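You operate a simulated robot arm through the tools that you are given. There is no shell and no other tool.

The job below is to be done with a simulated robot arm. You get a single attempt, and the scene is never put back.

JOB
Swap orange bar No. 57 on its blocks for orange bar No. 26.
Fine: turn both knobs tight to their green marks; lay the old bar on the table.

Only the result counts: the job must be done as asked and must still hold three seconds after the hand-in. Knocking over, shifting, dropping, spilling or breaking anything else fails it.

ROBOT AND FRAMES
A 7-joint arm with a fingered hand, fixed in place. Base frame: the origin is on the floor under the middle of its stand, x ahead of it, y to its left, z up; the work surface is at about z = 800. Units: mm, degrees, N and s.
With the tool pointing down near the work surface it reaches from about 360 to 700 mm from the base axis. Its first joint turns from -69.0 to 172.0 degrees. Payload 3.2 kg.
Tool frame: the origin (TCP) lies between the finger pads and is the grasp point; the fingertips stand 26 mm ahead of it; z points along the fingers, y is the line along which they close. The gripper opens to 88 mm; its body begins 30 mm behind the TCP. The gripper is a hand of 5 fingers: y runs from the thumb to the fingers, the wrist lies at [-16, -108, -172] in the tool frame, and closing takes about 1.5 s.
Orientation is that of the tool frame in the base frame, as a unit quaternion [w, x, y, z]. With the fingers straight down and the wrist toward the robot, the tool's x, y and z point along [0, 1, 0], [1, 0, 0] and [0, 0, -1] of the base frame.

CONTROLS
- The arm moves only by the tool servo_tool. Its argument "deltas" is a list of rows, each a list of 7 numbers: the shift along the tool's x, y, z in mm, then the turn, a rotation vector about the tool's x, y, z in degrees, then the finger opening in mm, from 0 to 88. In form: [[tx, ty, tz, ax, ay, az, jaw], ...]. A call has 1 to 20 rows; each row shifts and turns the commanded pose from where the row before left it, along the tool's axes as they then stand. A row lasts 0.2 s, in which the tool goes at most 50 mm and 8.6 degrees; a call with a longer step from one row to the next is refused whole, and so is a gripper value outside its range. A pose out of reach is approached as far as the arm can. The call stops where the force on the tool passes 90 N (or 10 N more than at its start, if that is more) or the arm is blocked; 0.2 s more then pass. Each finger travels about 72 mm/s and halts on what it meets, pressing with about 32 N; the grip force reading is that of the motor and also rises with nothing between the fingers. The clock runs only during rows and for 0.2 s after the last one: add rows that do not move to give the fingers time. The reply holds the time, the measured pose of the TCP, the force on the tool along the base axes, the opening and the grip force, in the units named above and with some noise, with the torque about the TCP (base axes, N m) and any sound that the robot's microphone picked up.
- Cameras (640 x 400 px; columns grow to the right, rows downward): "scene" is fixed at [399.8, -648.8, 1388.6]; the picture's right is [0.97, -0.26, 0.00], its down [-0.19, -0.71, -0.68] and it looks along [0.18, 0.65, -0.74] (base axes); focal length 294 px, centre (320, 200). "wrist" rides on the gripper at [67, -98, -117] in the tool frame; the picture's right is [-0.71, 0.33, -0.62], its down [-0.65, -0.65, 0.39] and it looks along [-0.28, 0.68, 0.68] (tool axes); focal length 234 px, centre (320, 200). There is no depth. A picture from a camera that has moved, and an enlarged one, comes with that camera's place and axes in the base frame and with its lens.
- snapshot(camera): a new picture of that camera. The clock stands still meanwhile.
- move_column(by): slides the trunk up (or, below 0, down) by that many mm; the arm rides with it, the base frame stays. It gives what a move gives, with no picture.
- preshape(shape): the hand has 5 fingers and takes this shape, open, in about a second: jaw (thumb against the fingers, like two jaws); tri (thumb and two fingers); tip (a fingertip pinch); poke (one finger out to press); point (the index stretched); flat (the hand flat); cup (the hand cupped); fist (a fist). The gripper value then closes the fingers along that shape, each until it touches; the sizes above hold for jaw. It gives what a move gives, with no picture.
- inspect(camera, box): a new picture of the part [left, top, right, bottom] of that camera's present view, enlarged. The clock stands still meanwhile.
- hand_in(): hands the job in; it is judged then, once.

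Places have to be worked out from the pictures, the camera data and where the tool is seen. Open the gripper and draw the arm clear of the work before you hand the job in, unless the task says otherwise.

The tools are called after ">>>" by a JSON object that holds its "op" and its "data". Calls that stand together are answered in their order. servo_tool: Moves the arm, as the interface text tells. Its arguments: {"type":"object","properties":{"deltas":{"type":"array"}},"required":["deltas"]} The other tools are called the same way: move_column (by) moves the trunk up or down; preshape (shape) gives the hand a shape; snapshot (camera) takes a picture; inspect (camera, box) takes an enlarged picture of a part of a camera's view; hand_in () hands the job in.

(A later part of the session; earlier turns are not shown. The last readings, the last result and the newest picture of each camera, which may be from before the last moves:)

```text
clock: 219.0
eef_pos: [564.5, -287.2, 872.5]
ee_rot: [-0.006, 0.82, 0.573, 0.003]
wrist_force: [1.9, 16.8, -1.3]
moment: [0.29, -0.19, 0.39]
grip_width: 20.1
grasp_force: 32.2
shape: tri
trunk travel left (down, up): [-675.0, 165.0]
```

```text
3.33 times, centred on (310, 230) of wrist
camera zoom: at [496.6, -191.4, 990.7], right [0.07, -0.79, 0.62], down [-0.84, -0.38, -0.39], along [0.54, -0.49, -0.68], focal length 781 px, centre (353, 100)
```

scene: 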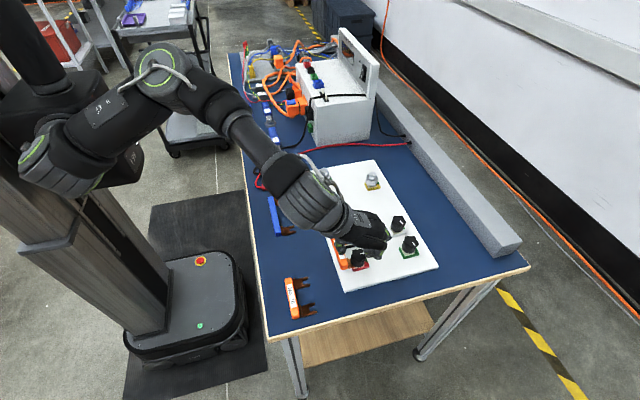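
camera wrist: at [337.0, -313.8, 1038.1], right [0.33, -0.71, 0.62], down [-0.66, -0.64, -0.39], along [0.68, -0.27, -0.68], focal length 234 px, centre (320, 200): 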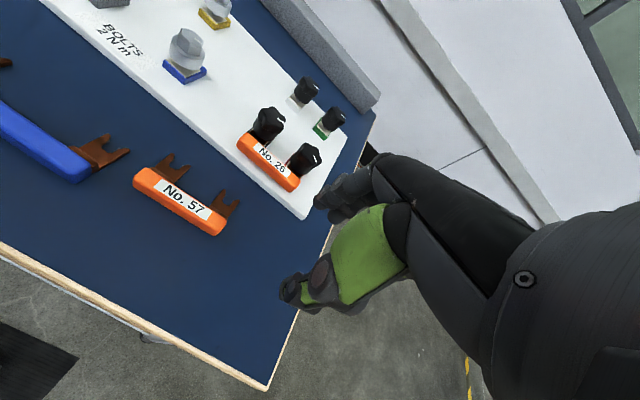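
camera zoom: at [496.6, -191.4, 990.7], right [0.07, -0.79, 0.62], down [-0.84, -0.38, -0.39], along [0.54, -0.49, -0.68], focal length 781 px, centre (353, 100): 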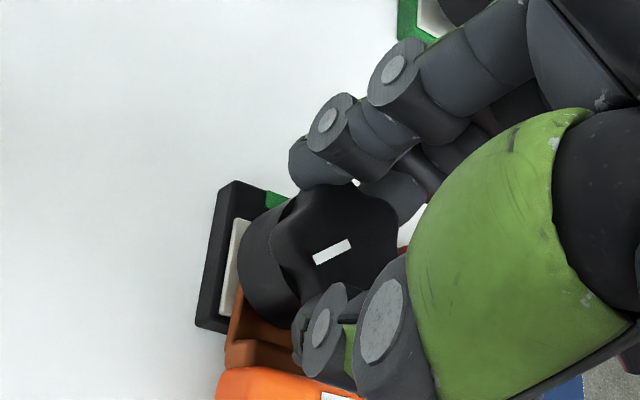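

The resistance rose to 0.39 N·m and the fingers slipped while the pointer is well short of the mark. I'll release and look closely at how the bar and lugs are lying.

>>> {"op": "servo_tool", "data": {"deltas": [[0, 0, 0, 0, 0, 0, 46], [0, 0, 0, 0, 0, 0, 46], [0, 0, 0, 0, 0, 0, 46], [0, 0, -12, 0, 0, 0, 48], [0, 0, -20, 0, 0, 0, 48], [0, 0, -15, 0, 0, -8, 48], [0, 0, 0, 0, 0, -8, 48], [0, 0, 0, 0, 0, -3.5, 48], [-20, -45, 0, 0, 0, 0, 48], [-25, -40, 0, 0, 0, 0, 48], [-25, -40, 0, 0, 0, 0, 48], [-20, -5, 0, 0, 0, 0, 48], [0, 0, 0, 0, 0, 0, 48]]}}

>>> {"op": "inspect", "data": {"camera": "wrist", "box": [210, 90, 350, 220]}}

>>> {"op": "inspect", "data": {"camera": "scene", "box": [326, 220, 382, 275]}}

```text
clock: 221.8
eef_pos: [432.6, -379.8, 919.4]
ee_rot: [-0.004, 0.711, 0.703, 0.004]
wrist_force: [-0.4, 0.6, -0.2]
moment: [0.02, 0.03, -0.02]
grip_width: 47.6
grasp_force: 0.0
shape: tri
trunk travel left (down, up): [-675.0, 165.0]
```

```text
3.08 times, centred on (280, 155) of wrist
camera zoom: at [335.0, -313.2, 1037.8], right [0.32, -0.72, 0.62], down [-0.66, -0.64, -0.39], along [0.68, -0.28, -0.68], focal length 720 px, centre (443, 338)
```

zoom: 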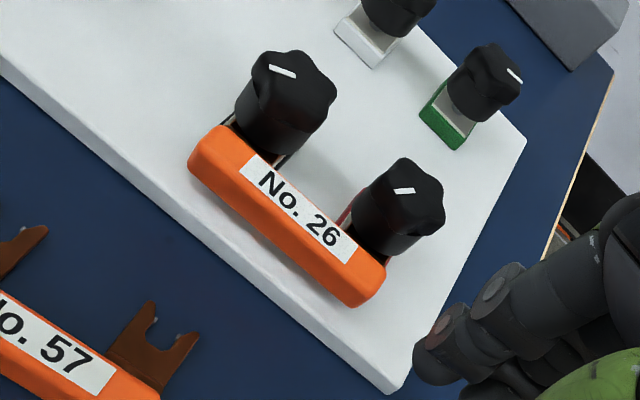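

```text
7.27 times, centred on (354, 248) of scene
camera zoom: at [399.8, -648.8, 1388.6], right [0.97, -0.26, 0.0], down [-0.19, -0.71, -0.68], along [0.18, 0.65, -0.74], focal length 2141 px, centre (73, -146)
```

zoom: 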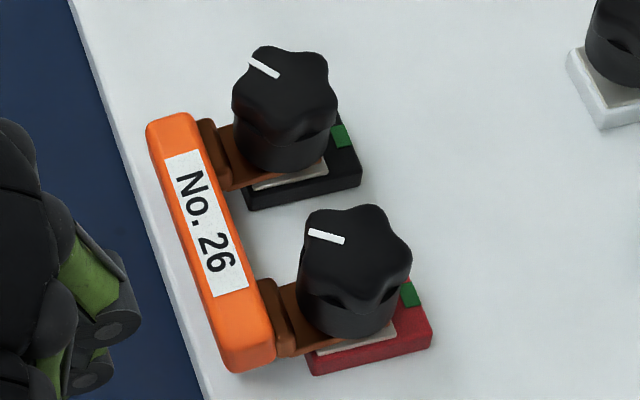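

Both pointers (black ≈129°, red ≈146°) stopped well short of the marks, and the handle hasn't risen at all. I'll zoom in tightly on the lugs under each knob to see what is blocking.

>>> {"op": "inspect", "data": {"camera": "scene", "box": [342, 245, 372, 270]}}

>>> {"op": "inspect", "data": {"camera": "scene", "box": [332, 222, 362, 247]}}

>>> {"op": "inspect", "data": {"camera": "wrist", "box": [240, 110, 320, 190]}}

```text
16.00 times, centred on (357, 258) of scene
camera zoom: at [399.8, -648.8, 1388.6], right [0.97, -0.26, 0.0], down [-0.19, -0.71, -0.68], along [0.18, 0.65, -0.74], focal length 4710 px, centre (-272, -720)
```

zoom: 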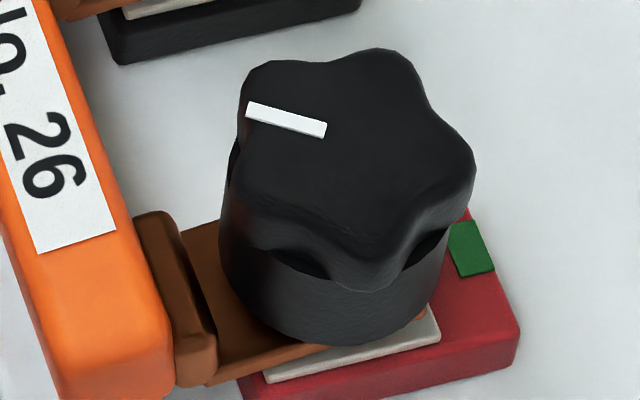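

```text
16.00 times, centred on (347, 234) of scene
camera zoom: at [399.8, -648.8, 1388.6], right [0.97, -0.26, 0.0], down [-0.19, -0.71, -0.68], along [0.18, 0.65, -0.74], focal length 4710 px, centre (-112, -352)
```

zoom: 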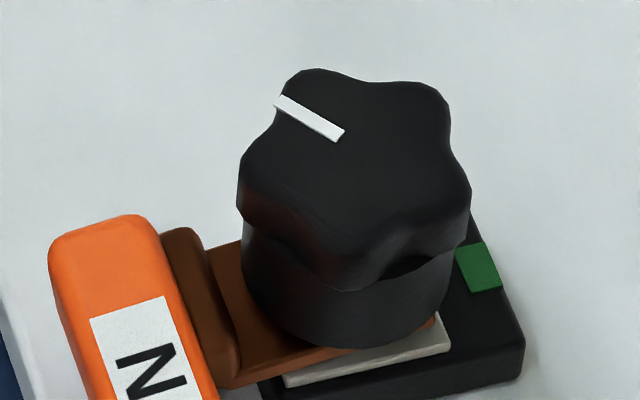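

```text
5.00 times, centred on (280, 150) of wrist
camera zoom: at [335.0, -313.2, 1037.8], right [0.32, -0.72, 0.62], down [-0.66, -0.64, -0.39], along [0.68, -0.28, -0.68], focal length 1171 px, centre (520, 450)
```

zoom: 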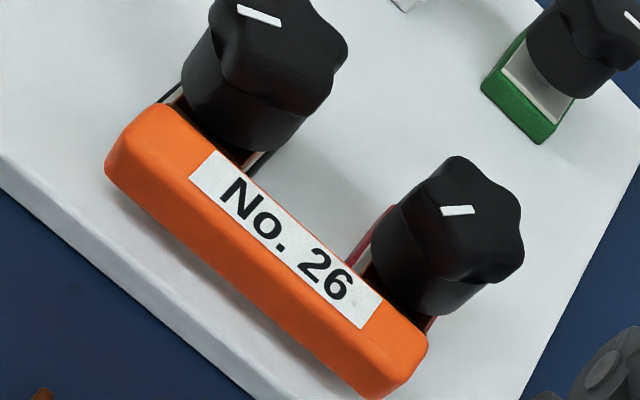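

The prong tips reach x≈574, so bar 26 is fully inserted, just tilted about 4–5° tips-up with the skirts now touching it. I'll try the next stroke on the red knob and watch whether tightening flattens the bar.

>>> {"op": "servo_tool", "data": {"deltas": [[9.5, 44, 0, 0, 0, 0, 48], [9.5, 44, 0, 0, 0, 0, 48], [9.5, 44, 0, 0, 0, 0, 48], [0, 0, 10, 0, 0, -8, 48], [0, 0, 10, 0, 0, -8, 48], [0, 0, 0, 0, 0, -8, 48], [0, 0, 0, 0, 0, -8, 48], [0, 0, 0, 0, 0, -8, 48], [0, 0, 0, 0, 0, -8, 48], [0, 0, 0, 0, 0, -8, 48], [0, 0, 0, 0, 0, 0, 48], [0, 0, 0, 0, 0, 0, 48]]}}

>>> {"op": "inspect", "data": {"camera": "wrist", "box": [210, 150, 410, 290]}}

```text
clock: 224.4
eef_pos: [565.6, -352.4, 897.7]
ee_rot: [-0.003, 0.298, 0.955, 0.005]
wrist_force: [0.4, -0.1, 0.3]
moment: [-0.03, 0.0, 0.0]
grip_width: 47.6
grasp_force: 0.0
shape: tri
trunk travel left (down, up): [-675.0, 165.0]
```

```text
2.86 times, centred on (310, 220) of wrist
camera zoom: at [454.8, -395.5, 1015.3], right [0.77, -0.14, 0.62], down [0.16, -0.9, -0.4], along [0.62, 0.41, -0.67], focal length 669 px, centre (349, 143)
```

zoom: 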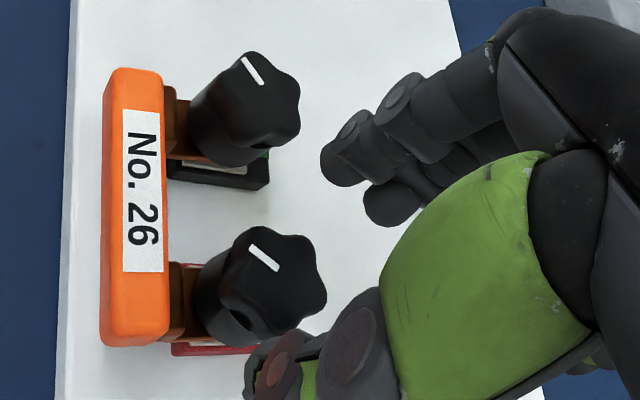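

I'll centre on the red knob, go slightly deeper than before, grip and turn clockwise 48°.

>>> {"op": "servo_tool", "data": {"deltas": [[2.1, 1.6, 9, 0, 0, 0, 48], [0, 0, 9, 0, 0, 0, 48], [0, 0, 7, 0, 0, 0, 48], [0, 0, 0, 0, 0, 0, 40], [0, 0, 0, 0, 0, 0, 30], [0, 0, 0, 0, 0, 0, 20], [0, 0, 0, 0, 0, 0, 10], [0, 0, 0, 0, 0, 0, 5], [0, 0, 0.1, 0, 0, 8, 5], [0, 0, 0.1, 0, 0, 8, 5], [0, 0, 0.1, 0, 0, 8, 5], [0, 0, 0.1, 0, 0, 8, 5], [0, 0, 0.1, 0, 0, 8, 5], [0, 0, 0.1, 0, 0, 8, 5], [0, 0, 0, 0, 0, 0, 5]]}}

>>> {"op": "inspect", "data": {"camera": "wrist", "box": [230, 170, 390, 290]}}

>>> {"op": "inspect", "data": {"camera": "scene", "box": [326, 220, 382, 275]}}

```text
clock: 227.6
eef_pos: [563.7, -346.9, 871.3]
ee_rot: [-0.005, 0.661, 0.75, 0.004]
wrist_force: [-10.3, 11.8, -14.6]
moment: [0.3, 0.11, 0.38]
grip_width: 19.0
grasp_force: 32.5
shape: tri
trunk travel left (down, up): [-675.0, 165.0]
```

```text
3.33 times, centred on (310, 230) of wrist
camera zoom: at [459.6, -294.4, 990.5], right [0.42, -0.67, 0.61], down [-0.57, -0.72, -0.4], along [0.71, -0.18, -0.68], focal length 781 px, centre (353, 100)
```

zoom: 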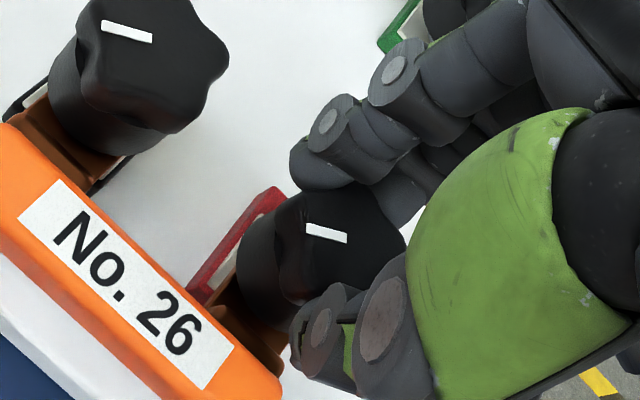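

```text
7.27 times, centred on (354, 248) of scene
camera zoom: at [399.8, -648.8, 1388.6], right [0.97, -0.26, 0.0], down [-0.19, -0.71, -0.68], along [0.18, 0.65, -0.74], focal length 2141 px, centre (73, -146)
```

zoom: 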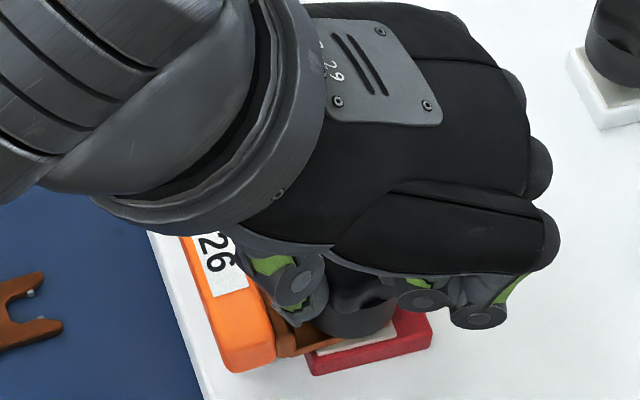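

The knob stalls again near 130° with 0.38 N·m. At this depth the thumb tip (z≈845) may be jamming against the handle, whose top is at the same height. I'll release, re-grip about 4 mm higher, and try again.

>>> {"op": "servo_tool", "data": {"deltas": [[0, 0, 0, 0, 0, 0, 30], [0, 0, 0, 0, 0, 0, 46], [0, 0, 0, 0, 0, 0, 46], [0, 0, -12, 0, 0, 0, 48], [0, 0, -12, 0, 0, 0, 48], [0, 0, 0, 0, 0, -8, 48], [0, 0, 0, 0, 0, -8, 48], [0, 0, 0, 0, 0, -8, 48], [0, 0, 0, 0, 0, -8, 48], [0, 0, 0, 0, 0, -8, 48], [0, 0, 0, 0, 0, -8, 48], [0, 0, 0, 0, 0, 0, 48], [0, 0, 0, 0, 0, 0, 48]]}}

>>> {"op": "inspect", "data": {"camera": "wrist", "box": [210, 150, 410, 290]}}

```text
clock: 230.4
eef_pos: [565.7, -349.1, 896.9]
ee_rot: [-0.003, 0.297, 0.955, 0.005]
wrist_force: [0.3, -0.4, -0.1]
moment: [0.01, 0.0, 0.01]
grip_width: 47.5
grasp_force: 0.1
shape: tri
trunk travel left (down, up): [-675.0, 165.0]
```

```text
2.86 times, centred on (310, 220) of wrist
camera zoom: at [454.7, -392.1, 1013.7], right [0.77, -0.14, 0.62], down [0.16, -0.9, -0.4], along [0.62, 0.41, -0.67], focal length 669 px, centre (349, 143)
```

zoom: 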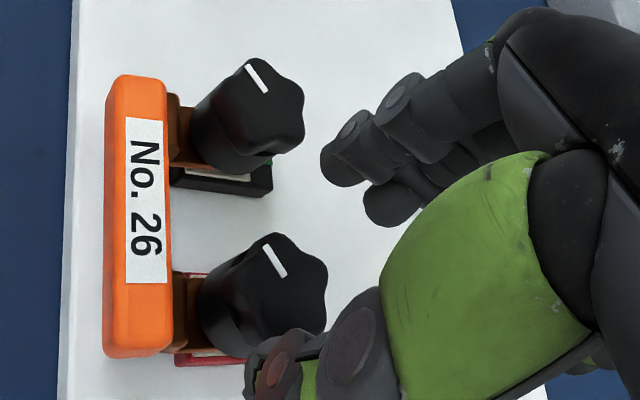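

Both knobs stall at the same angle (about 128°). I suspect the thumb, which overlaps the handle's inner edge, was blocking the handle from rising as the lug flattens. I'll re-grip with the tips clearly above the handle (TCP z≈876.5) and turn again.

>>> {"op": "servo_tool", "data": {"deltas": [[0, 0, 10, 0, 0, 0, 48], [0, 0, 10.4, 0, 0, 0, 48], [0, 0, 0, 0, 0, 0, 40], [0, 0, 0, 0, 0, 0, 30], [0, 0, 0, 0, 0, 0, 20], [0, 0, 0, 0, 0, 0, 10], [0, 0, 0, 0, 0, 0, 5], [0, 0, 0, 0, 0, 6, 5], [0, 0, 0, 0, 0, 6, 5], [0, 0, 0, 0, 0, 6, 5], [0, 0, 0, 0, 0, 6, 5], [0, 0, 0, 0, 0, 0, 5]]}}

>>> {"op": "inspect", "data": {"camera": "wrist", "box": [230, 170, 390, 290]}}

```text
clock: 233.0
eef_pos: [564.2, -347.5, 876.6]
ee_rot: [-0.004, 0.49, 0.872, 0.004]
wrist_force: [-9.3, 5.8, -7.5]
moment: [0.15, 0.15, 0.37]
grip_width: 19.9
grasp_force: 31.4
shape: tri
trunk travel left (down, up): [-675.0, 165.0]
```

```text
3.33 times, centred on (310, 230) of wrist
camera zoom: at [446.0, -341.6, 994.5], right [0.65, -0.44, 0.62], down [-0.22, -0.89, -0.4], along [0.72, 0.12, -0.68], focal length 781 px, centre (353, 100)
```

zoom: 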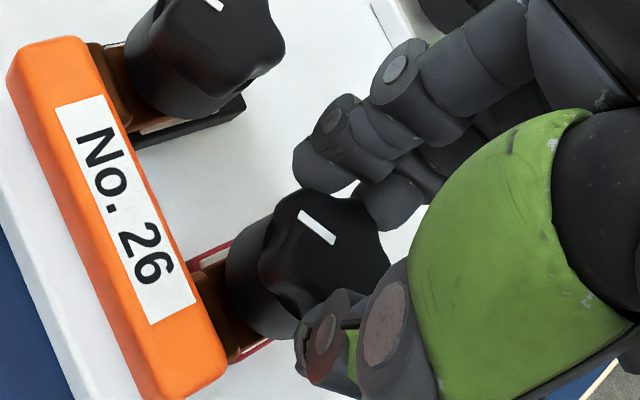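

The knob won't move past about 127° even with 0.37 N·m, on both knobs alike — as if each lug were sitting roughly 1.5 mm too high, likely on top of a collar at the stud's base because I slid it in too high and about 1.7 mm off in y. I'll loosen both knobs a bit, then re-seat the bar sliding flat on the pads. First the red knob: go back to yaw -31°.

>>> {"op": "servo_tool", "data": {"deltas": [[0, 0, 0, 0, 0, 0, 30], [0, 0, 0, 0, 0, 0, 46], [0, 0, 0, 0, 0, 0, 46], [0, 0, -10, 0, 0, 0, 48], [0, 0, -10, 0, 0, 0, 48], [0, 0, 0, 0, 0, 8, 48], [0, 0, 0, 0, 0, 8, 48], [0, 0, 0, 0, 0, 8, 48], [0, 0, 0, 0, 0, 8, 48], [0, 0, 0, 0, 0, 8, 48], [0, 0, 0, 0, 0, 8, 48], [0, 0, 0, 0, 0, 8, 48], [0, 0, 0, 0, 0, 6, 48], [0, 0, 0, 0, 0, 0, 48], [0, 0, 0, 0, 0, 0, 48]]}}

>>> {"op": "servo_tool", "data": {"deltas": [[0, 0, 11, 0, 0, 0, 48], [0, 0, 11, 0, 0, 0, 48], [0, 0, 0, 0, 0, 0, 40], [0, 0, 0, 0, 0, 0, 30], [0, 0, 0, 0, 0, 0, 20], [0, 0, 0, 0, 0, 0, 10], [0, 0, 0, 0, 0, 0, 5], [0, 0, 0, 0, 0, -8, 5], [0, 0, 0, 0, 0, -8, 5], [0, 0, 0, 0, 0, -8, 5], [0, 0, 0, 0, 0, -8, 5], [0, 0, 0, 0, 0, -8, 5], [0, 0, 0, 0, 0, -8, 5], [0, 0, 0, 0, 0, -8, 5], [0, 0, 0, 0, 0, -8, 5], [0, 0, 0, 0, 0, -6, 5], [0, 0, 0, 0, 0, 0, 5]]}}

>>> {"op": "inspect", "data": {"camera": "wrist", "box": [230, 170, 390, 290]}}

```text
clock: 236.2
eef_pos: [564.8, -349.1, 896.9]
ee_rot: [-0.005, 0.869, 0.495, 0.002]
wrist_force: [0.7, 0.3, -0.1]
moment: [0.02, 0.03, 0.02]
grip_width: 47.3
grasp_force: 0.0
shape: tri
trunk travel left (down, up): [-675.0, 165.0]
```

```text
clock: 239.8
eef_pos: [565.3, -350.9, 875.0]
ee_rot: [-0.002, 0.428, 0.904, 0.005]
wrist_force: [3.1, -13.2, 9.3]
moment: [-0.28, 0.0, -0.12]
grip_width: 23.5
grasp_force: 32.1
shape: tri
trunk travel left (down, up): [-675.0, 165.0]
```

```text
3.33 times, centred on (310, 230) of wrist
camera zoom: at [446.9, -362.0, 991.4], right [0.7, -0.34, 0.62], down [-0.09, -0.91, -0.4], along [0.7, 0.22, -0.67], focal length 781 px, centre (353, 100)
```

zoom: 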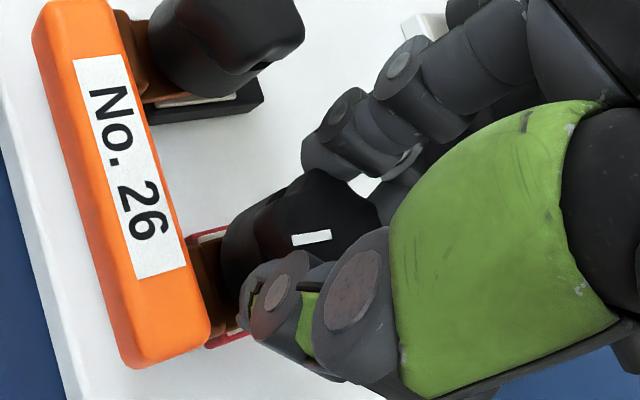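

The red knob is now at about 175°. Next I'll do the same to the black knob.

>>> {"op": "servo_tool", "data": {"deltas": [[0, 0, 0, 0, 0, 0, 30], [0, 0, 0, 0, 0, 0, 46], [0, 0, 0, 0, 0, 0, 46], [0, 0, -12, 0, 0, 0, 48], [0, 0, -12, 0, 0, 0, 48], [23.2, 19, 0, 0, 0, 0, 48], [23.2, 19, 0, 0, 0, 0, 48], [0, 0, 0, 0, 0, 8, 48], [0, 0, 0, 0, 0, 8, 48], [0, 0, 0, 0, 0, 8, 48], [0, 0, 0, 0, 0, 8, 48], [0, 0, 0, 0, 0, 8, 48], [0, 0, 0, 0, 0, 8, 48], [0, 0, 0, 0, 0, 8, 48], [0, 0, 0, 0, 0, 3, 48], [0, 0, 0, 0, 0, 0, 48], [0, 0, 0, 0, 0, 0, 48]]}}

>>> {"op": "inspect", "data": {"camera": "wrist", "box": [210, 150, 410, 290]}}

```text
clock: 243.4
eef_pos: [564.5, -290.3, 898.9]
ee_rot: [-0.005, 0.819, 0.573, 0.004]
wrist_force: [0.1, -0.8, -0.5]
moment: [0.0, 0.0, -0.02]
grip_width: 47.6
grasp_force: 0.1
shape: tri
trunk travel left (down, up): [-675.0, 165.0]
```

```text
2.86 times, centred on (310, 220) of wrist
camera zoom: at [495.9, -195.9, 1017.4], right [0.07, -0.79, 0.61], down [-0.84, -0.38, -0.39], along [0.54, -0.48, -0.69], focal length 669 px, centre (349, 143)
```

zoom: 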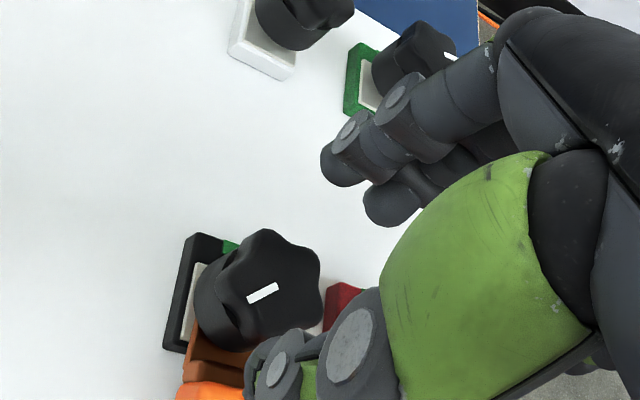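

>>> {"op": "servo_tool", "data": {"deltas": [[0, 0, 12, 0, 0, 0, 48], [0, 0, 12, 0, 0, 0, 48], [0, 0, 0, 0, 0, 0, 40], [0, 0, 0, 0, 0, 0, 30], [0, 0, 0, 0, 0, 0, 20], [0, 0, 0, 0, 0, 0, 10], [0, 0, 0, 0, 0, 0, 5], [0, 0, 0, 0, 0, -8, 5], [0, 0, 0, 0, 0, -8, 5], [0, 0, 0, 0, 0, -8, 5], [0, 0, 0, 0, 0, -8, 5], [0, 0, 0, 0, 0, -8, 5], [0, 0, 0, 0, 0, -8, 5], [0, 0, 0, 0, 0, -8, 5], [0, 0, 0, 0, 0, -8, 5], [0, 0, 0, 0, 0, 0, 5]]}}

>>> {"op": "inspect", "data": {"camera": "wrist", "box": [230, 170, 390, 290]}}

```text
clock: 246.8
eef_pos: [565.0, -290.5, 876.0]
ee_rot: [-0.001, 0.388, 0.922, 0.005]
wrist_force: [5.3, -14.0, 14.1]
moment: [-0.21, -0.03, -0.11]
grip_width: 23.7
grasp_force: 32.4
shape: tri
trunk travel left (down, up): [-675.0, 165.0]
```

```text
3.33 times, centred on (310, 230) of wrist
camera zoom: at [447.4, -311.6, 993.1], right [0.73, -0.28, 0.62], down [-0.01, -0.92, -0.4], along [0.68, 0.28, -0.67], focal length 781 px, centre (353, 100)
```

zoom: 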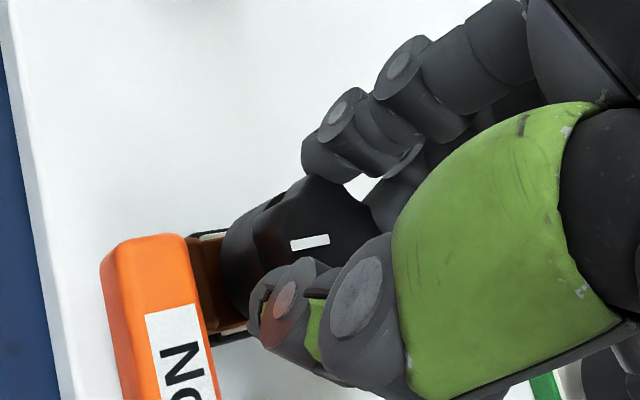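

Both knobs are now near 176°. Before re-gripping I want a lower-angle look at how the lugs sit, so I'll lift off and bring the wrist camera around to the -y side of the board.

>>> {"op": "servo_tool", "data": {"deltas": [[0, 0, 0, 0, 0, 0, 30], [0, 0, 0, 0, 0, 0, 46], [0, 0, 0, 0, 0, 0, 46], [0, 0, -15, 0, 0, 0, 48], [0, 0, -25, 0, 0, 0, 48], [-12, -41, 0, 0, 0, 0, 48], [-12, -41, 0, 0, 0, 0, 48], [-12, -41, 0, 0, 0, 0, 48], [-12, -41, 0, 0, 0, 0, 48], [0, 0, 0, 0, 0, -7, 48], [0, 0, 0, 0, 0, -7, 48], [0, 0, 20, 0, 0, 0, 48], [0, 0, 20, 0, 0, 0, 48], [0, 0, 0, 0, 0, 0, 48]]}}

>>> {"op": "snapshot", "data": {"camera": "wrist"}}

```text
clock: 249.8
eef_pos: [480.4, -438.1, 873.5]
ee_rot: [-0.002, 0.274, 0.962, 0.005]
wrist_force: [-0.6, 0.2, 0.7]
moment: [0.0, 0.0, -0.02]
grip_width: 47.7
grasp_force: 0.1
shape: tri
trunk travel left (down, up): [-675.0, 165.0]
```

```text
taken
camera wrist: at [372.4, -487.0, 991.2], right [0.78, -0.1, 0.62], down [0.21, -0.89, -0.4], along [0.59, 0.44, -0.67], focal length 234 px, centre (320, 200)
```

wrist: 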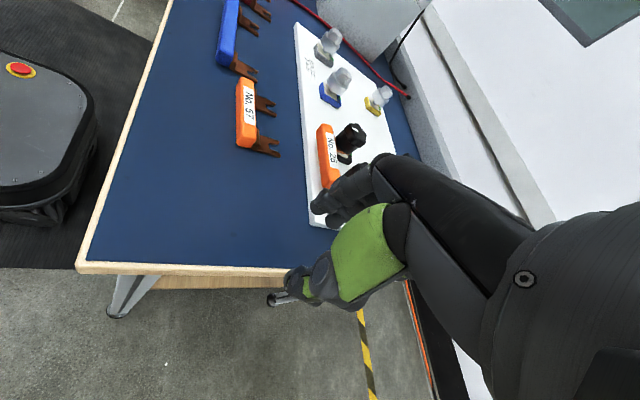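

The fingers block that view. I'll rely on the scene camera with maximum zoom on each lug edge instead, now that the hand is clear.

>>> {"op": "inspect", "data": {"camera": "scene", "box": [347, 256, 367, 271]}}

>>> {"op": "inspect", "data": {"camera": "scene", "box": [336, 234, 356, 249]}}

>>> {"op": "inspect", "data": {"camera": "scene", "box": [330, 228, 372, 274]}}

```text
16.00 times, centred on (357, 264) of scene
camera zoom: at [399.8, -648.8, 1388.6], right [0.97, -0.26, 0.0], down [-0.19, -0.71, -0.68], along [0.18, 0.65, -0.74], focal length 4710 px, centre (-272, -816)
```

zoom: 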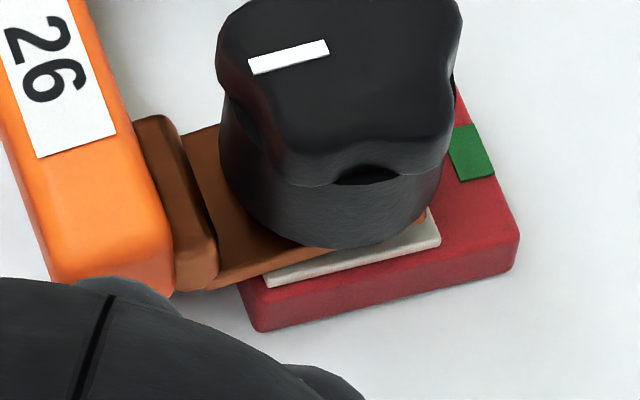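

```text
16.00 times, centred on (346, 242) of scene
camera zoom: at [399.8, -648.8, 1388.6], right [0.97, -0.26, 0.0], down [-0.19, -0.71, -0.68], along [0.18, 0.65, -0.74], focal length 4710 px, centre (-96, -464)
```

zoom: 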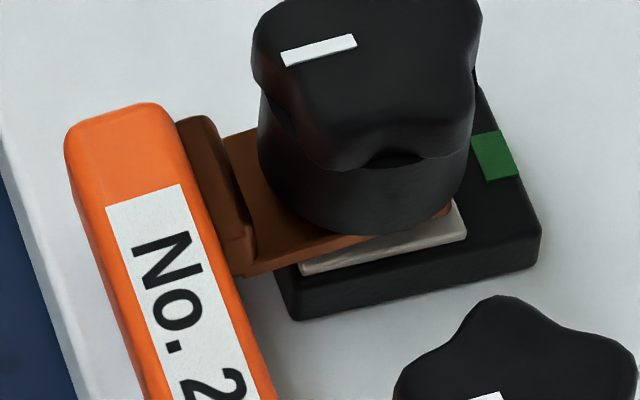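

```text
8.70 times, centred on (351, 251) of scene
camera zoom: at [399.8, -648.8, 1388.6], right [0.97, -0.26, 0.0], down [-0.19, -0.71, -0.68], along [0.18, 0.65, -0.74], focal length 2560 px, centre (50, -244)
```

zoom: 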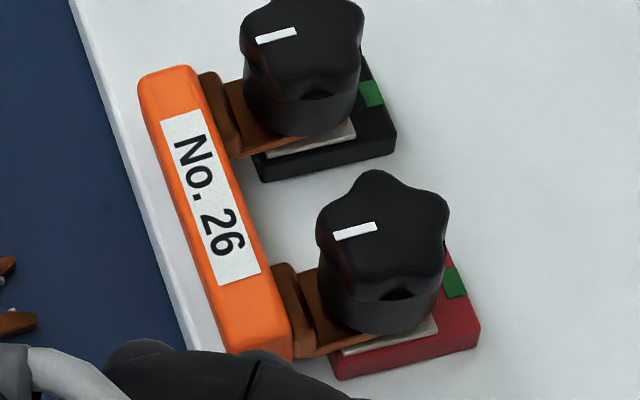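

The near edges of both lugs look inclined tips-up by 10° or so even though bar 26 is fully in. To know whether that is the lug's natural shape, I'll compare with bar 57 lying flat on the table.

>>> {"op": "inspect", "data": {"camera": "scene", "box": [296, 240, 336, 270]}}

>>> {"op": "inspect", "data": {"camera": "scene", "box": [285, 215, 335, 270]}}

>>> {"op": "inspect", "data": {"camera": "wrist", "box": [220, 70, 360, 190]}}

```text
13.33 times, centred on (316, 255) of scene
camera zoom: at [399.8, -648.8, 1388.6], right [0.97, -0.26, 0.0], down [-0.19, -0.71, -0.68], along [0.18, 0.65, -0.74], focal length 3925 px, centre (373, -533)
```

zoom: 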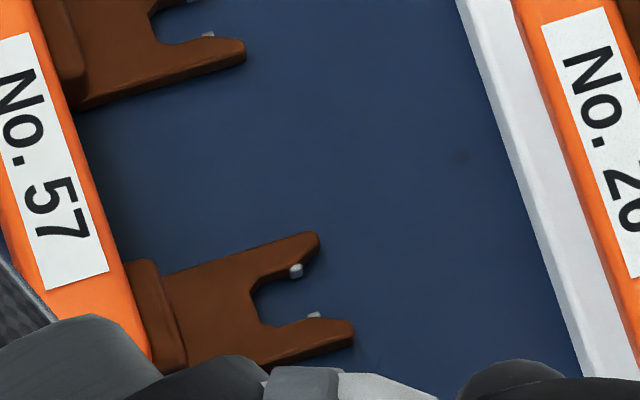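

```text
7.27 times, centred on (310, 242) of scene
camera zoom: at [399.8, -648.8, 1388.6], right [0.97, -0.26, 0.0], down [-0.19, -0.71, -0.68], along [0.18, 0.65, -0.74], focal length 2141 px, centre (393, -109)
```

zoom: 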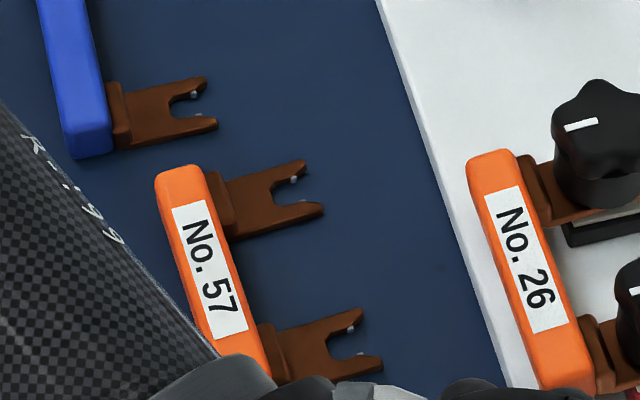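

```text
3.33 times, centred on (290, 130) of wrist
camera zoom: at [372.4, -487.0, 991.2], right [0.78, -0.1, 0.62], down [0.21, -0.89, -0.4], along [0.59, 0.44, -0.67], focal length 781 px, centre (420, 433)
```

zoom: 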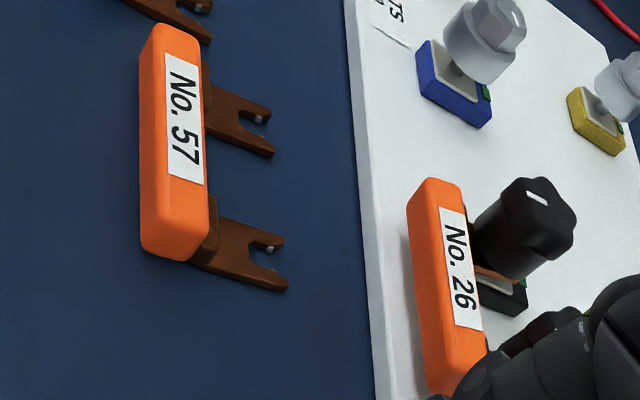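

Bar 57's lugs are flat, so bar 26 really is tilted and not properly down on its pads. I'll grip it again, pull it out, and re-insert it level, sliding on the pads. First I move above the handle at yaw 0.

>>> {"op": "servo_tool", "data": {"deltas": [[0, 0, -20, 0, 0, 0, 48], [0, 0, -25, 0, 0, 8.3, 40], [0, 0, 0, 0, 0, 8.3, 30], [0, 0, 0, 0, 0, 8.3, 20], [0, 0, 0, 0, 0, 8.3, 20], [0, 0, 0, 0, 0, 8.3, 20], [0, 0, 0, 0, 0, 8.3, 20], [0, 0, 0, 0, 0, 8.3, 20], [39, 17, 0, 0, 0, 0, 20], [39, 17, 0, 0, 0, 0, 20], [39, 17.5, 0, 0, 0, 0, 20], [0, 0, 10, 0, 0, 0, 20], [0, 0, 10, 0, 0, 0, 20], [0, 0, 0, 0, 0, 0, 20]]}}

>>> {"op": "inspect", "data": {"camera": "wrist", "box": [220, 130, 400, 310]}}

```text
clock: 252.8
eef_pos: [529.5, -323.0, 898.5]
ee_rot: [-0.004, 0.706, 0.708, 0.004]
wrist_force: [0.4, 0.1, 0.1]
moment: [0.01, -0.03, -0.01]
grip_width: 20.1
grasp_force: 0.0
shape: tri
trunk travel left (down, up): [-675.0, 165.0]
```

```text
2.22 times, centred on (310, 220) of wrist
camera zoom: at [432.3, -256.4, 1017.2], right [0.33, -0.71, 0.62], down [-0.65, -0.65, -0.39], along [0.68, -0.27, -0.68], focal length 520 px, centre (342, 156)
```

zoom: 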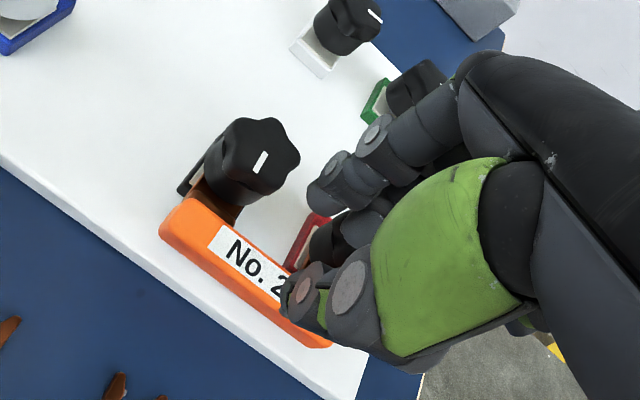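

I'll shift a few millimetres to centre the finger pair between the knobs and descend onto the handle.

>>> {"op": "servo_tool", "data": {"deltas": [[4.5, 1, 5, 0, 0, 0, 22], [0, 0, 8, 0, 0, 0, 22], [0, 0, 8, 0, 0, 0, 22], [0, 0, 5, 0, 0, 0, 22], [0, 0, 4, 0, 0, 0, 22], [0, 0, 3, 0, 0, 0, 22], [0, 0, 0, 0, 0, 0, 22]]}}

>>> {"op": "inspect", "data": {"camera": "wrist", "box": [230, 150, 390, 310]}}

>>> {"op": "inspect", "data": {"camera": "scene", "box": [326, 220, 382, 275]}}

```text
clock: 254.4
eef_pos: [532.0, -316.1, 868.2]
ee_rot: [-0.004, 0.707, 0.707, 0.004]
wrist_force: [-2.0, -2.9, 4.0]
moment: [0.0, -0.09, -0.03]
grip_width: 20.7
grasp_force: 0.1
shape: tri
trunk travel left (down, up): [-675.0, 165.0]
```

```text
2.50 times, centred on (310, 230) of wrist
camera zoom: at [434.9, -251.2, 985.5], right [0.33, -0.71, 0.62], down [-0.65, -0.65, -0.4], along [0.68, -0.27, -0.68], focal length 585 px, centre (345, 125)
```

zoom: 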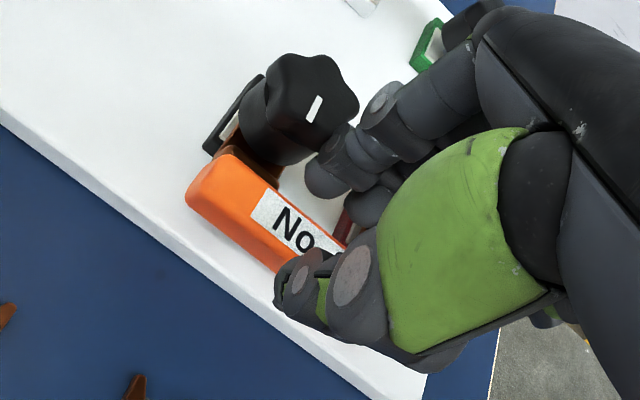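

```text
7.27 times, centred on (354, 248) of scene
camera zoom: at [399.8, -648.8, 1388.6], right [0.97, -0.26, 0.0], down [-0.19, -0.71, -0.68], along [0.18, 0.65, -0.74], focal length 2141 px, centre (73, -146)
```

zoom: 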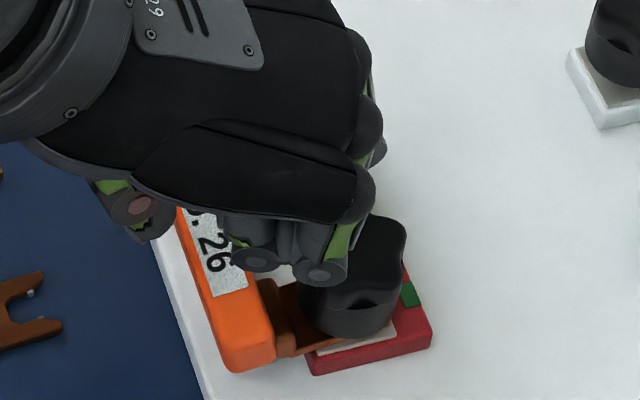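

A light touch on the black knob; I'll shift 1.2 mm in -y, narrow slightly and continue down.

>>> {"op": "servo_tool", "data": {"deltas": [[-1.2, -0.8, -1, 0, 0, 0, 20], [0, 0, 0, 0, 0, 0, 20], [0, 0, 3, 0, 0, 0, 20], [0, 0, 3, 0, 0, 0, 20], [0, 0, 3, 0, 0, 0, 20], [0, 0, 2.5, 0, 0, 0, 20], [0, 0, 0, 0, 0, 0, 20]]}}

>>> {"op": "inspect", "data": {"camera": "wrist", "box": [230, 150, 390, 310]}}

```text
clock: 256.0
eef_pos: [531.5, -317.2, 856.3]
ee_rot: [-0.004, 0.706, 0.709, 0.004]
wrist_force: [-1.9, -1.2, 4.0]
moment: [0.03, -0.06, 0.02]
grip_width: 19.4
grasp_force: 0.0
shape: tri
trunk travel left (down, up): [-675.0, 165.0]
```

```text
2.50 times, centred on (310, 230) of wrist
camera zoom: at [433.5, -251.5, 975.5], right [0.33, -0.71, 0.62], down [-0.65, -0.65, -0.4], along [0.68, -0.27, -0.68], focal length 585 px, centre (345, 125)
```

zoom: 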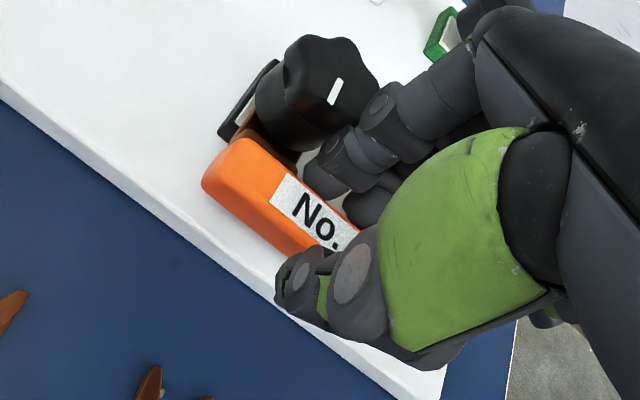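

In place around the handle. I'll close the grip.

>>> {"op": "servo_tool", "data": {"deltas": [[0, 0, 0, 0, 0, 0, 16], [0, 0, 0, 0, 0, 0, 12], [0, 0, 0, 0, 0, 0, 6], [0, 0, 0, 0, 0, 0, 0], [0, 0, 0, 0, 0, 0, 0]]}}

>>> {"op": "inspect", "data": {"camera": "wrist", "box": [230, 150, 390, 310]}}

>>> {"op": "inspect", "data": {"camera": "scene", "box": [326, 220, 382, 275]}}

```text
clock: 257.2
eef_pos: [531.1, -316.0, 857.5]
ee_rot: [-0.004, 0.706, 0.708, 0.003]
wrist_force: [-1.3, 0.6, -1.4]
moment: [0.0, -0.05, 0.03]
grip_width: 12.3
grasp_force: 31.6
shape: tri
trunk travel left (down, up): [-675.0, 165.0]
```

```text
2.50 times, centred on (310, 230) of wrist
camera zoom: at [434.2, -251.4, 974.8], right [0.34, -0.71, 0.62], down [-0.65, -0.65, -0.39], along [0.68, -0.27, -0.68], focal length 585 px, centre (345, 125)
```

zoom: 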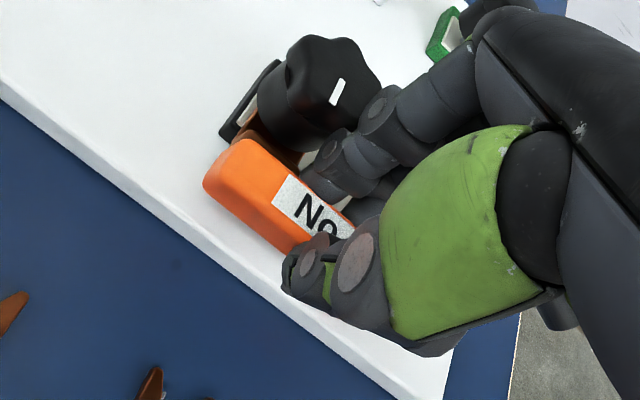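

```text
7.27 times, centred on (354, 248) of scene
camera zoom: at [399.8, -648.8, 1388.6], right [0.97, -0.26, 0.0], down [-0.19, -0.71, -0.68], along [0.18, 0.65, -0.74], focal length 2141 px, centre (73, -146)
```

zoom: 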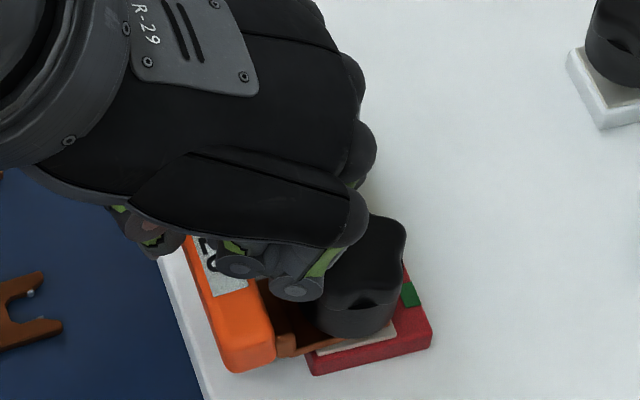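

I have a firm grip. As a test I'll raise the handle slightly in place to level the bar and feel where the lugs make contact.

>>> {"op": "servo_tool", "data": {"deltas": [[0, 0, -0.7, 0, 0, 0, 0], [0, 0, -0.7, 0, 0, 0, 0], [0, 0, -0.7, 0, 0, 0, 0], [0, 0, 0, 0, 0, 0, 0]]}}

>>> {"op": "inspect", "data": {"camera": "scene", "box": [347, 256, 367, 271]}}

```text
clock: 258.2
eef_pos: [532.4, -316.4, 857.2]
ee_rot: [-0.006, 0.706, 0.708, 0.002]
wrist_force: [-2.4, 1.8, -12.8]
moment: [0.06, -0.04, 0.0]
grip_width: 12.1
grasp_force: 32.3
shape: tri
trunk travel left (down, up): [-675.0, 165.0]
```

```text
16.00 times, centred on (357, 264) of scene
camera zoom: at [399.8, -648.8, 1388.6], right [0.97, -0.26, 0.0], down [-0.19, -0.71, -0.68], along [0.18, 0.65, -0.74], focal length 4710 px, centre (-272, -816)
```

zoom: 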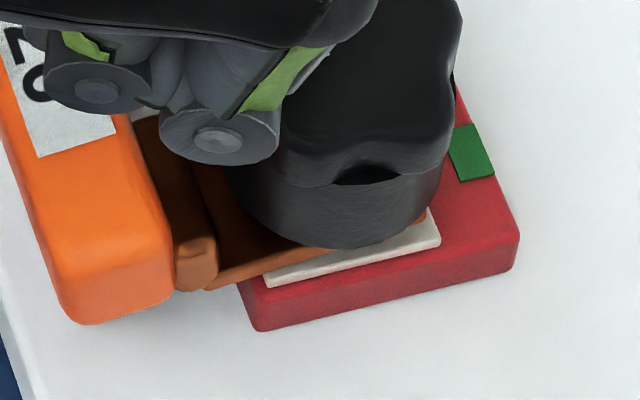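

Raising is resisted, quite possibly by my fingers catching under the knob lobes. I'll undo that and simply pull the bar back out in -x.

>>> {"op": "servo_tool", "data": {"deltas": [[0, 0, 1.4, 0, 0, 0, 0], [0, -1.5, 0, 0, 0, 0, 0], [0, -1.5, 0, 0, 0, 0, 0], [0, -2, 0, 0, 0, 0, 0], [0, -2, 0, 0, 0, 0, 0], [0, 0, 0, 0, 0, 0, 0]]}}

>>> {"op": "inspect", "data": {"camera": "scene", "box": [330, 240, 370, 270]}}

>>> {"op": "inspect", "data": {"camera": "wrist", "box": [240, 140, 360, 260]}}

```text
clock: 259.6
eef_pos: [524.0, -318.4, 856.5]
ee_rot: [-0.005, 0.707, 0.707, 0.003]
wrist_force: [-0.5, 0.1, 2.1]
moment: [0.02, -0.04, 0.0]
grip_width: 12.7
grasp_force: 32.3
shape: tri
trunk travel left (down, up): [-675.0, 165.0]
```

```text
13.33 times, centred on (350, 255) of scene
camera zoom: at [399.8, -648.8, 1388.6], right [0.97, -0.26, 0.0], down [-0.19, -0.71, -0.68], along [0.18, 0.65, -0.74], focal length 3925 px, centre (-80, -533)
```

zoom: 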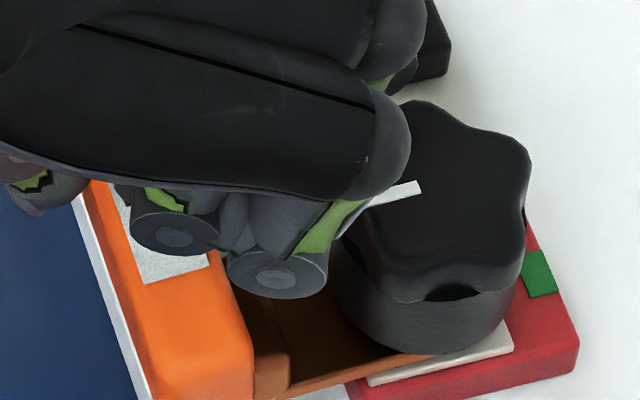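

```text
3.33 times, centred on (300, 200) of wrist
camera zoom: at [426.2, -251.6, 975.5], right [0.33, -0.71, 0.62], down [-0.65, -0.65, -0.39], along [0.68, -0.27, -0.68], focal length 781 px, centre (387, 200)
```

zoom: 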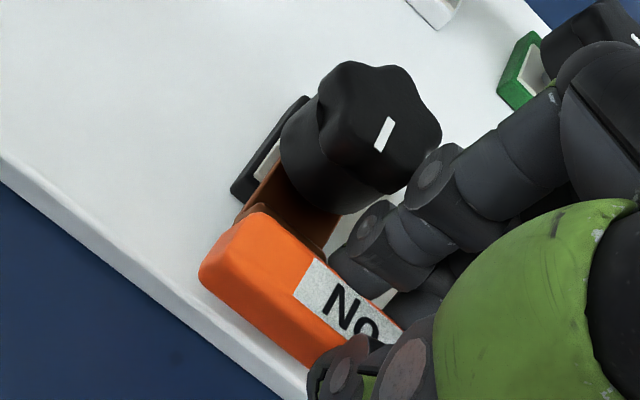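

It slides freely. I'll pull back another 9 mm so only the prong tips are over the pads, then lower gently to find the pad level.

>>> {"op": "servo_tool", "data": {"deltas": [[0, -2, 0, 0, 0, 0, 0], [0, -2, 0, 0, 0, 0, 0], [0, -2, 0, 0, 0, 0, 0], [0, -3, 0, 0, 0, 0, 0], [0, 0, 0, 0, 0, 0, 0]]}}

>>> {"op": "inspect", "data": {"camera": "scene", "box": [330, 240, 370, 270]}}

>>> {"op": "inspect", "data": {"camera": "wrist", "box": [250, 120, 340, 220]}}

```text
clock: 260.8
eef_pos: [515.1, -316.6, 856.4]
ee_rot: [-0.005, 0.706, 0.708, 0.003]
wrist_force: [0.2, 0.5, 0.6]
moment: [0.0, -0.02, -0.01]
grip_width: 12.6
grasp_force: 32.0
shape: tri
trunk travel left (down, up): [-675.0, 165.0]
```

```text
13.33 times, centred on (350, 255) of scene
camera zoom: at [399.8, -648.8, 1388.6], right [0.97, -0.26, 0.0], down [-0.19, -0.71, -0.68], along [0.18, 0.65, -0.74], focal length 3925 px, centre (-80, -533)
```

zoom: 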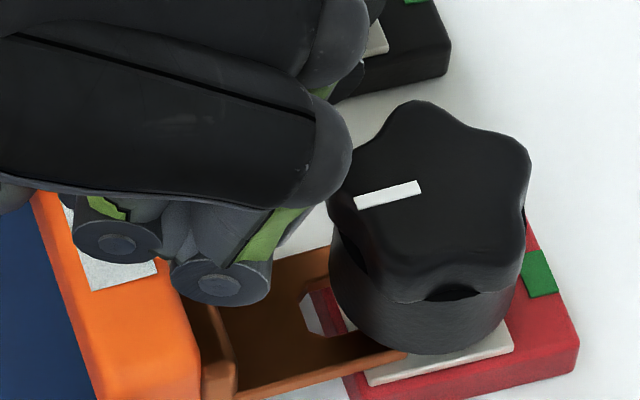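

```text
4.00 times, centred on (295, 170) of wrist
camera zoom: at [417.6, -250.8, 975.4], right [0.34, -0.71, 0.62], down [-0.65, -0.65, -0.39], along [0.68, -0.27, -0.68], focal length 937 px, centre (420, 320)
```

zoom: 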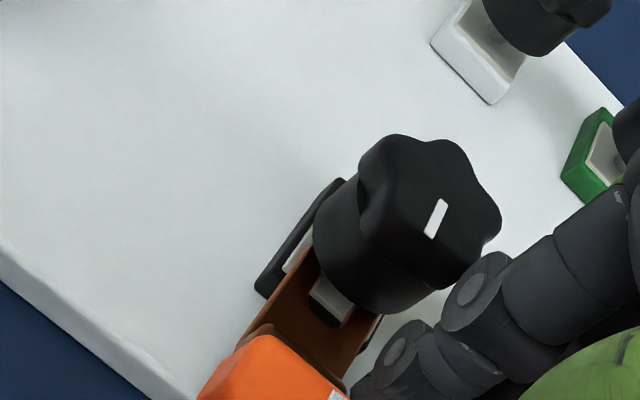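

The bar is level again in this grip. Now I'll lower in half-millimetre steps to find the pad contact.

>>> {"op": "servo_tool", "data": {"deltas": [[0, 0, 0.6, 0, 0, 0, 0], [0, 0, 0.6, 0, 0, 0, 0], [0, 0, 0, 0, 0, 0, 0]]}}

>>> {"op": "servo_tool", "data": {"deltas": [[0, 0, 0.6, 0, 0, 0, 0], [0, 0, 0.6, 0, 0, 0, 0], [0, 0, 0, 0, 0, 0, 0]]}}

>>> {"op": "inspect", "data": {"camera": "wrist", "box": [250, 120, 340, 220]}}

```text
clock: 261.6
eef_pos: [515.5, -316.3, 856.0]
ee_rot: [-0.004, 0.706, 0.708, 0.004]
wrist_force: [-1.7, 0.1, 1.0]
moment: [0.02, -0.04, -0.01]
grip_width: 12.7
grasp_force: 32.2
shape: tri
trunk travel left (down, up): [-675.0, 165.0]
```

```text
clock: 262.4
eef_pos: [516.8, -317.4, 855.7]
ee_rot: [-0.003, 0.706, 0.709, 0.003]
wrist_force: [-0.3, -0.3, 3.9]
moment: [-0.02, -0.1, 0.0]
grip_width: 12.8
grasp_force: 32.2
shape: tri
trunk travel left (down, up): [-675.0, 165.0]
```

```text
4.00 times, centred on (295, 170) of wrist
camera zoom: at [418.0, -250.7, 973.7], right [0.33, -0.71, 0.62], down [-0.65, -0.65, -0.4], along [0.68, -0.27, -0.68], focal length 937 px, centre (420, 320)
```

zoom: 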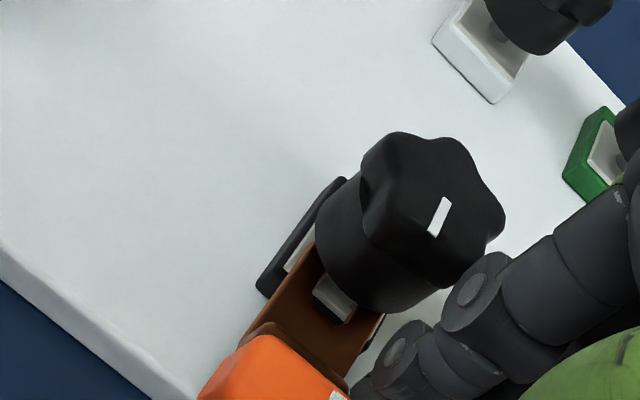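

The lugs touch the pads at this height (3.9 N). I'll check the lateral alignment of slots and studs from the scene camera before sliding in.

>>> {"op": "inspect", "data": {"camera": "scene", "box": [342, 250, 366, 268]}}

>>> {"op": "inspect", "data": {"camera": "wrist", "box": [280, 170, 330, 215]}}

```text
16.00 times, centred on (354, 259) of scene
camera zoom: at [399.8, -648.8, 1388.6], right [0.97, -0.26, 0.0], down [-0.19, -0.71, -0.68], along [0.18, 0.65, -0.74], focal length 4710 px, centre (-224, -744)
```

zoom: 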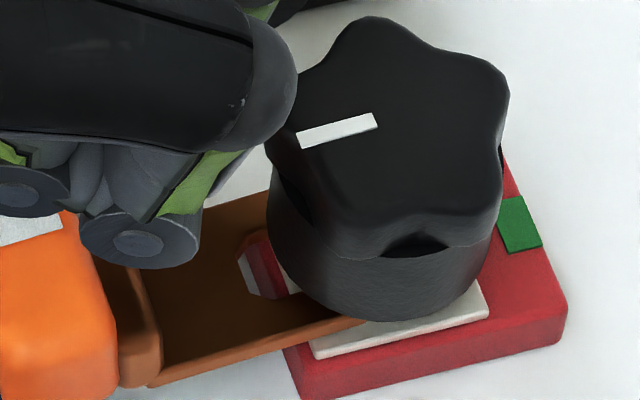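

```text
8.89 times, centred on (305, 192) of wrist
camera zoom: at [418.0, -250.7, 973.7], right [0.33, -0.71, 0.62], down [-0.65, -0.65, -0.4], along [0.68, -0.27, -0.68], focal length 2082 px, centre (453, 267)
```

zoom: 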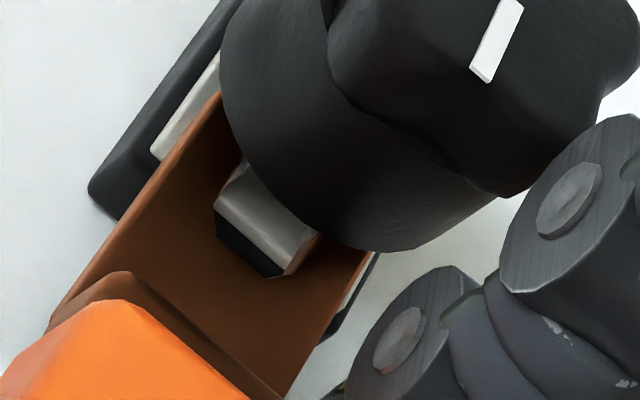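

Slots are within about 0.5–1 mm of the studs. I'll shift -0.6 mm and slide in along the pads, watching for the detent.

>>> {"op": "servo_tool", "data": {"deltas": [[-0.6, 1, 0, 0, 0, 0, 0], [0, 2, 0, 0, 0, 0, 0], [0, 2, 0, 0, 0, 0, 0], [0, 2, 0, 0, 0, 0, 0], [0, 0, 0, 0, 0, 0, 0]]}}

>>> {"op": "inspect", "data": {"camera": "wrist", "box": [280, 165, 330, 210]}}

>>> {"op": "inspect", "data": {"camera": "scene", "box": [342, 250, 366, 268]}}

```text
clock: 263.6
eef_pos: [523.6, -317.6, 856.1]
ee_rot: [-0.004, 0.705, 0.709, 0.003]
wrist_force: [-1.8, -0.2, 6.1]
moment: [0.05, -0.11, 0.0]
grip_width: 12.4
grasp_force: 31.9
shape: tri
trunk travel left (down, up): [-675.0, 165.0]
```

```text
8.89 times, centred on (305, 188) of wrist
camera zoom: at [425.4, -252.3, 974.0], right [0.33, -0.71, 0.62], down [-0.65, -0.65, -0.4], along [0.68, -0.27, -0.68], focal length 2082 px, centre (453, 311)
```

zoom: 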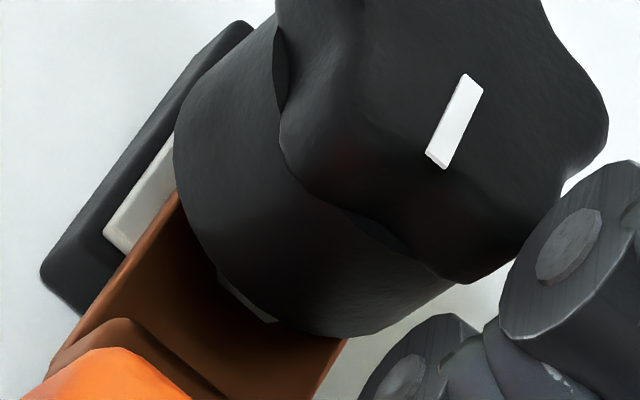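

```text
16.00 times, centred on (354, 259) of scene
camera zoom: at [399.8, -648.8, 1388.6], right [0.97, -0.26, 0.0], down [-0.19, -0.71, -0.68], along [0.18, 0.65, -0.74], focal length 4710 px, centre (-224, -744)
```

zoom: 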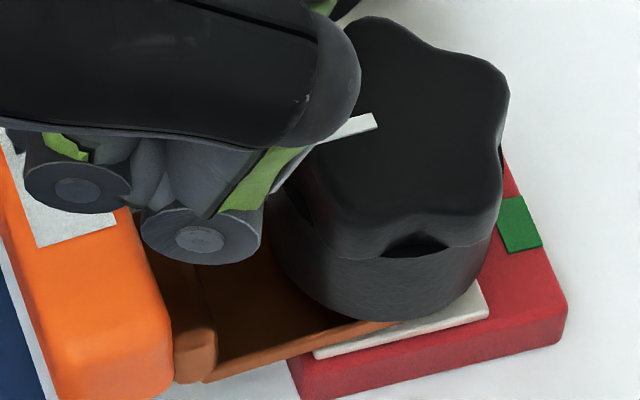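

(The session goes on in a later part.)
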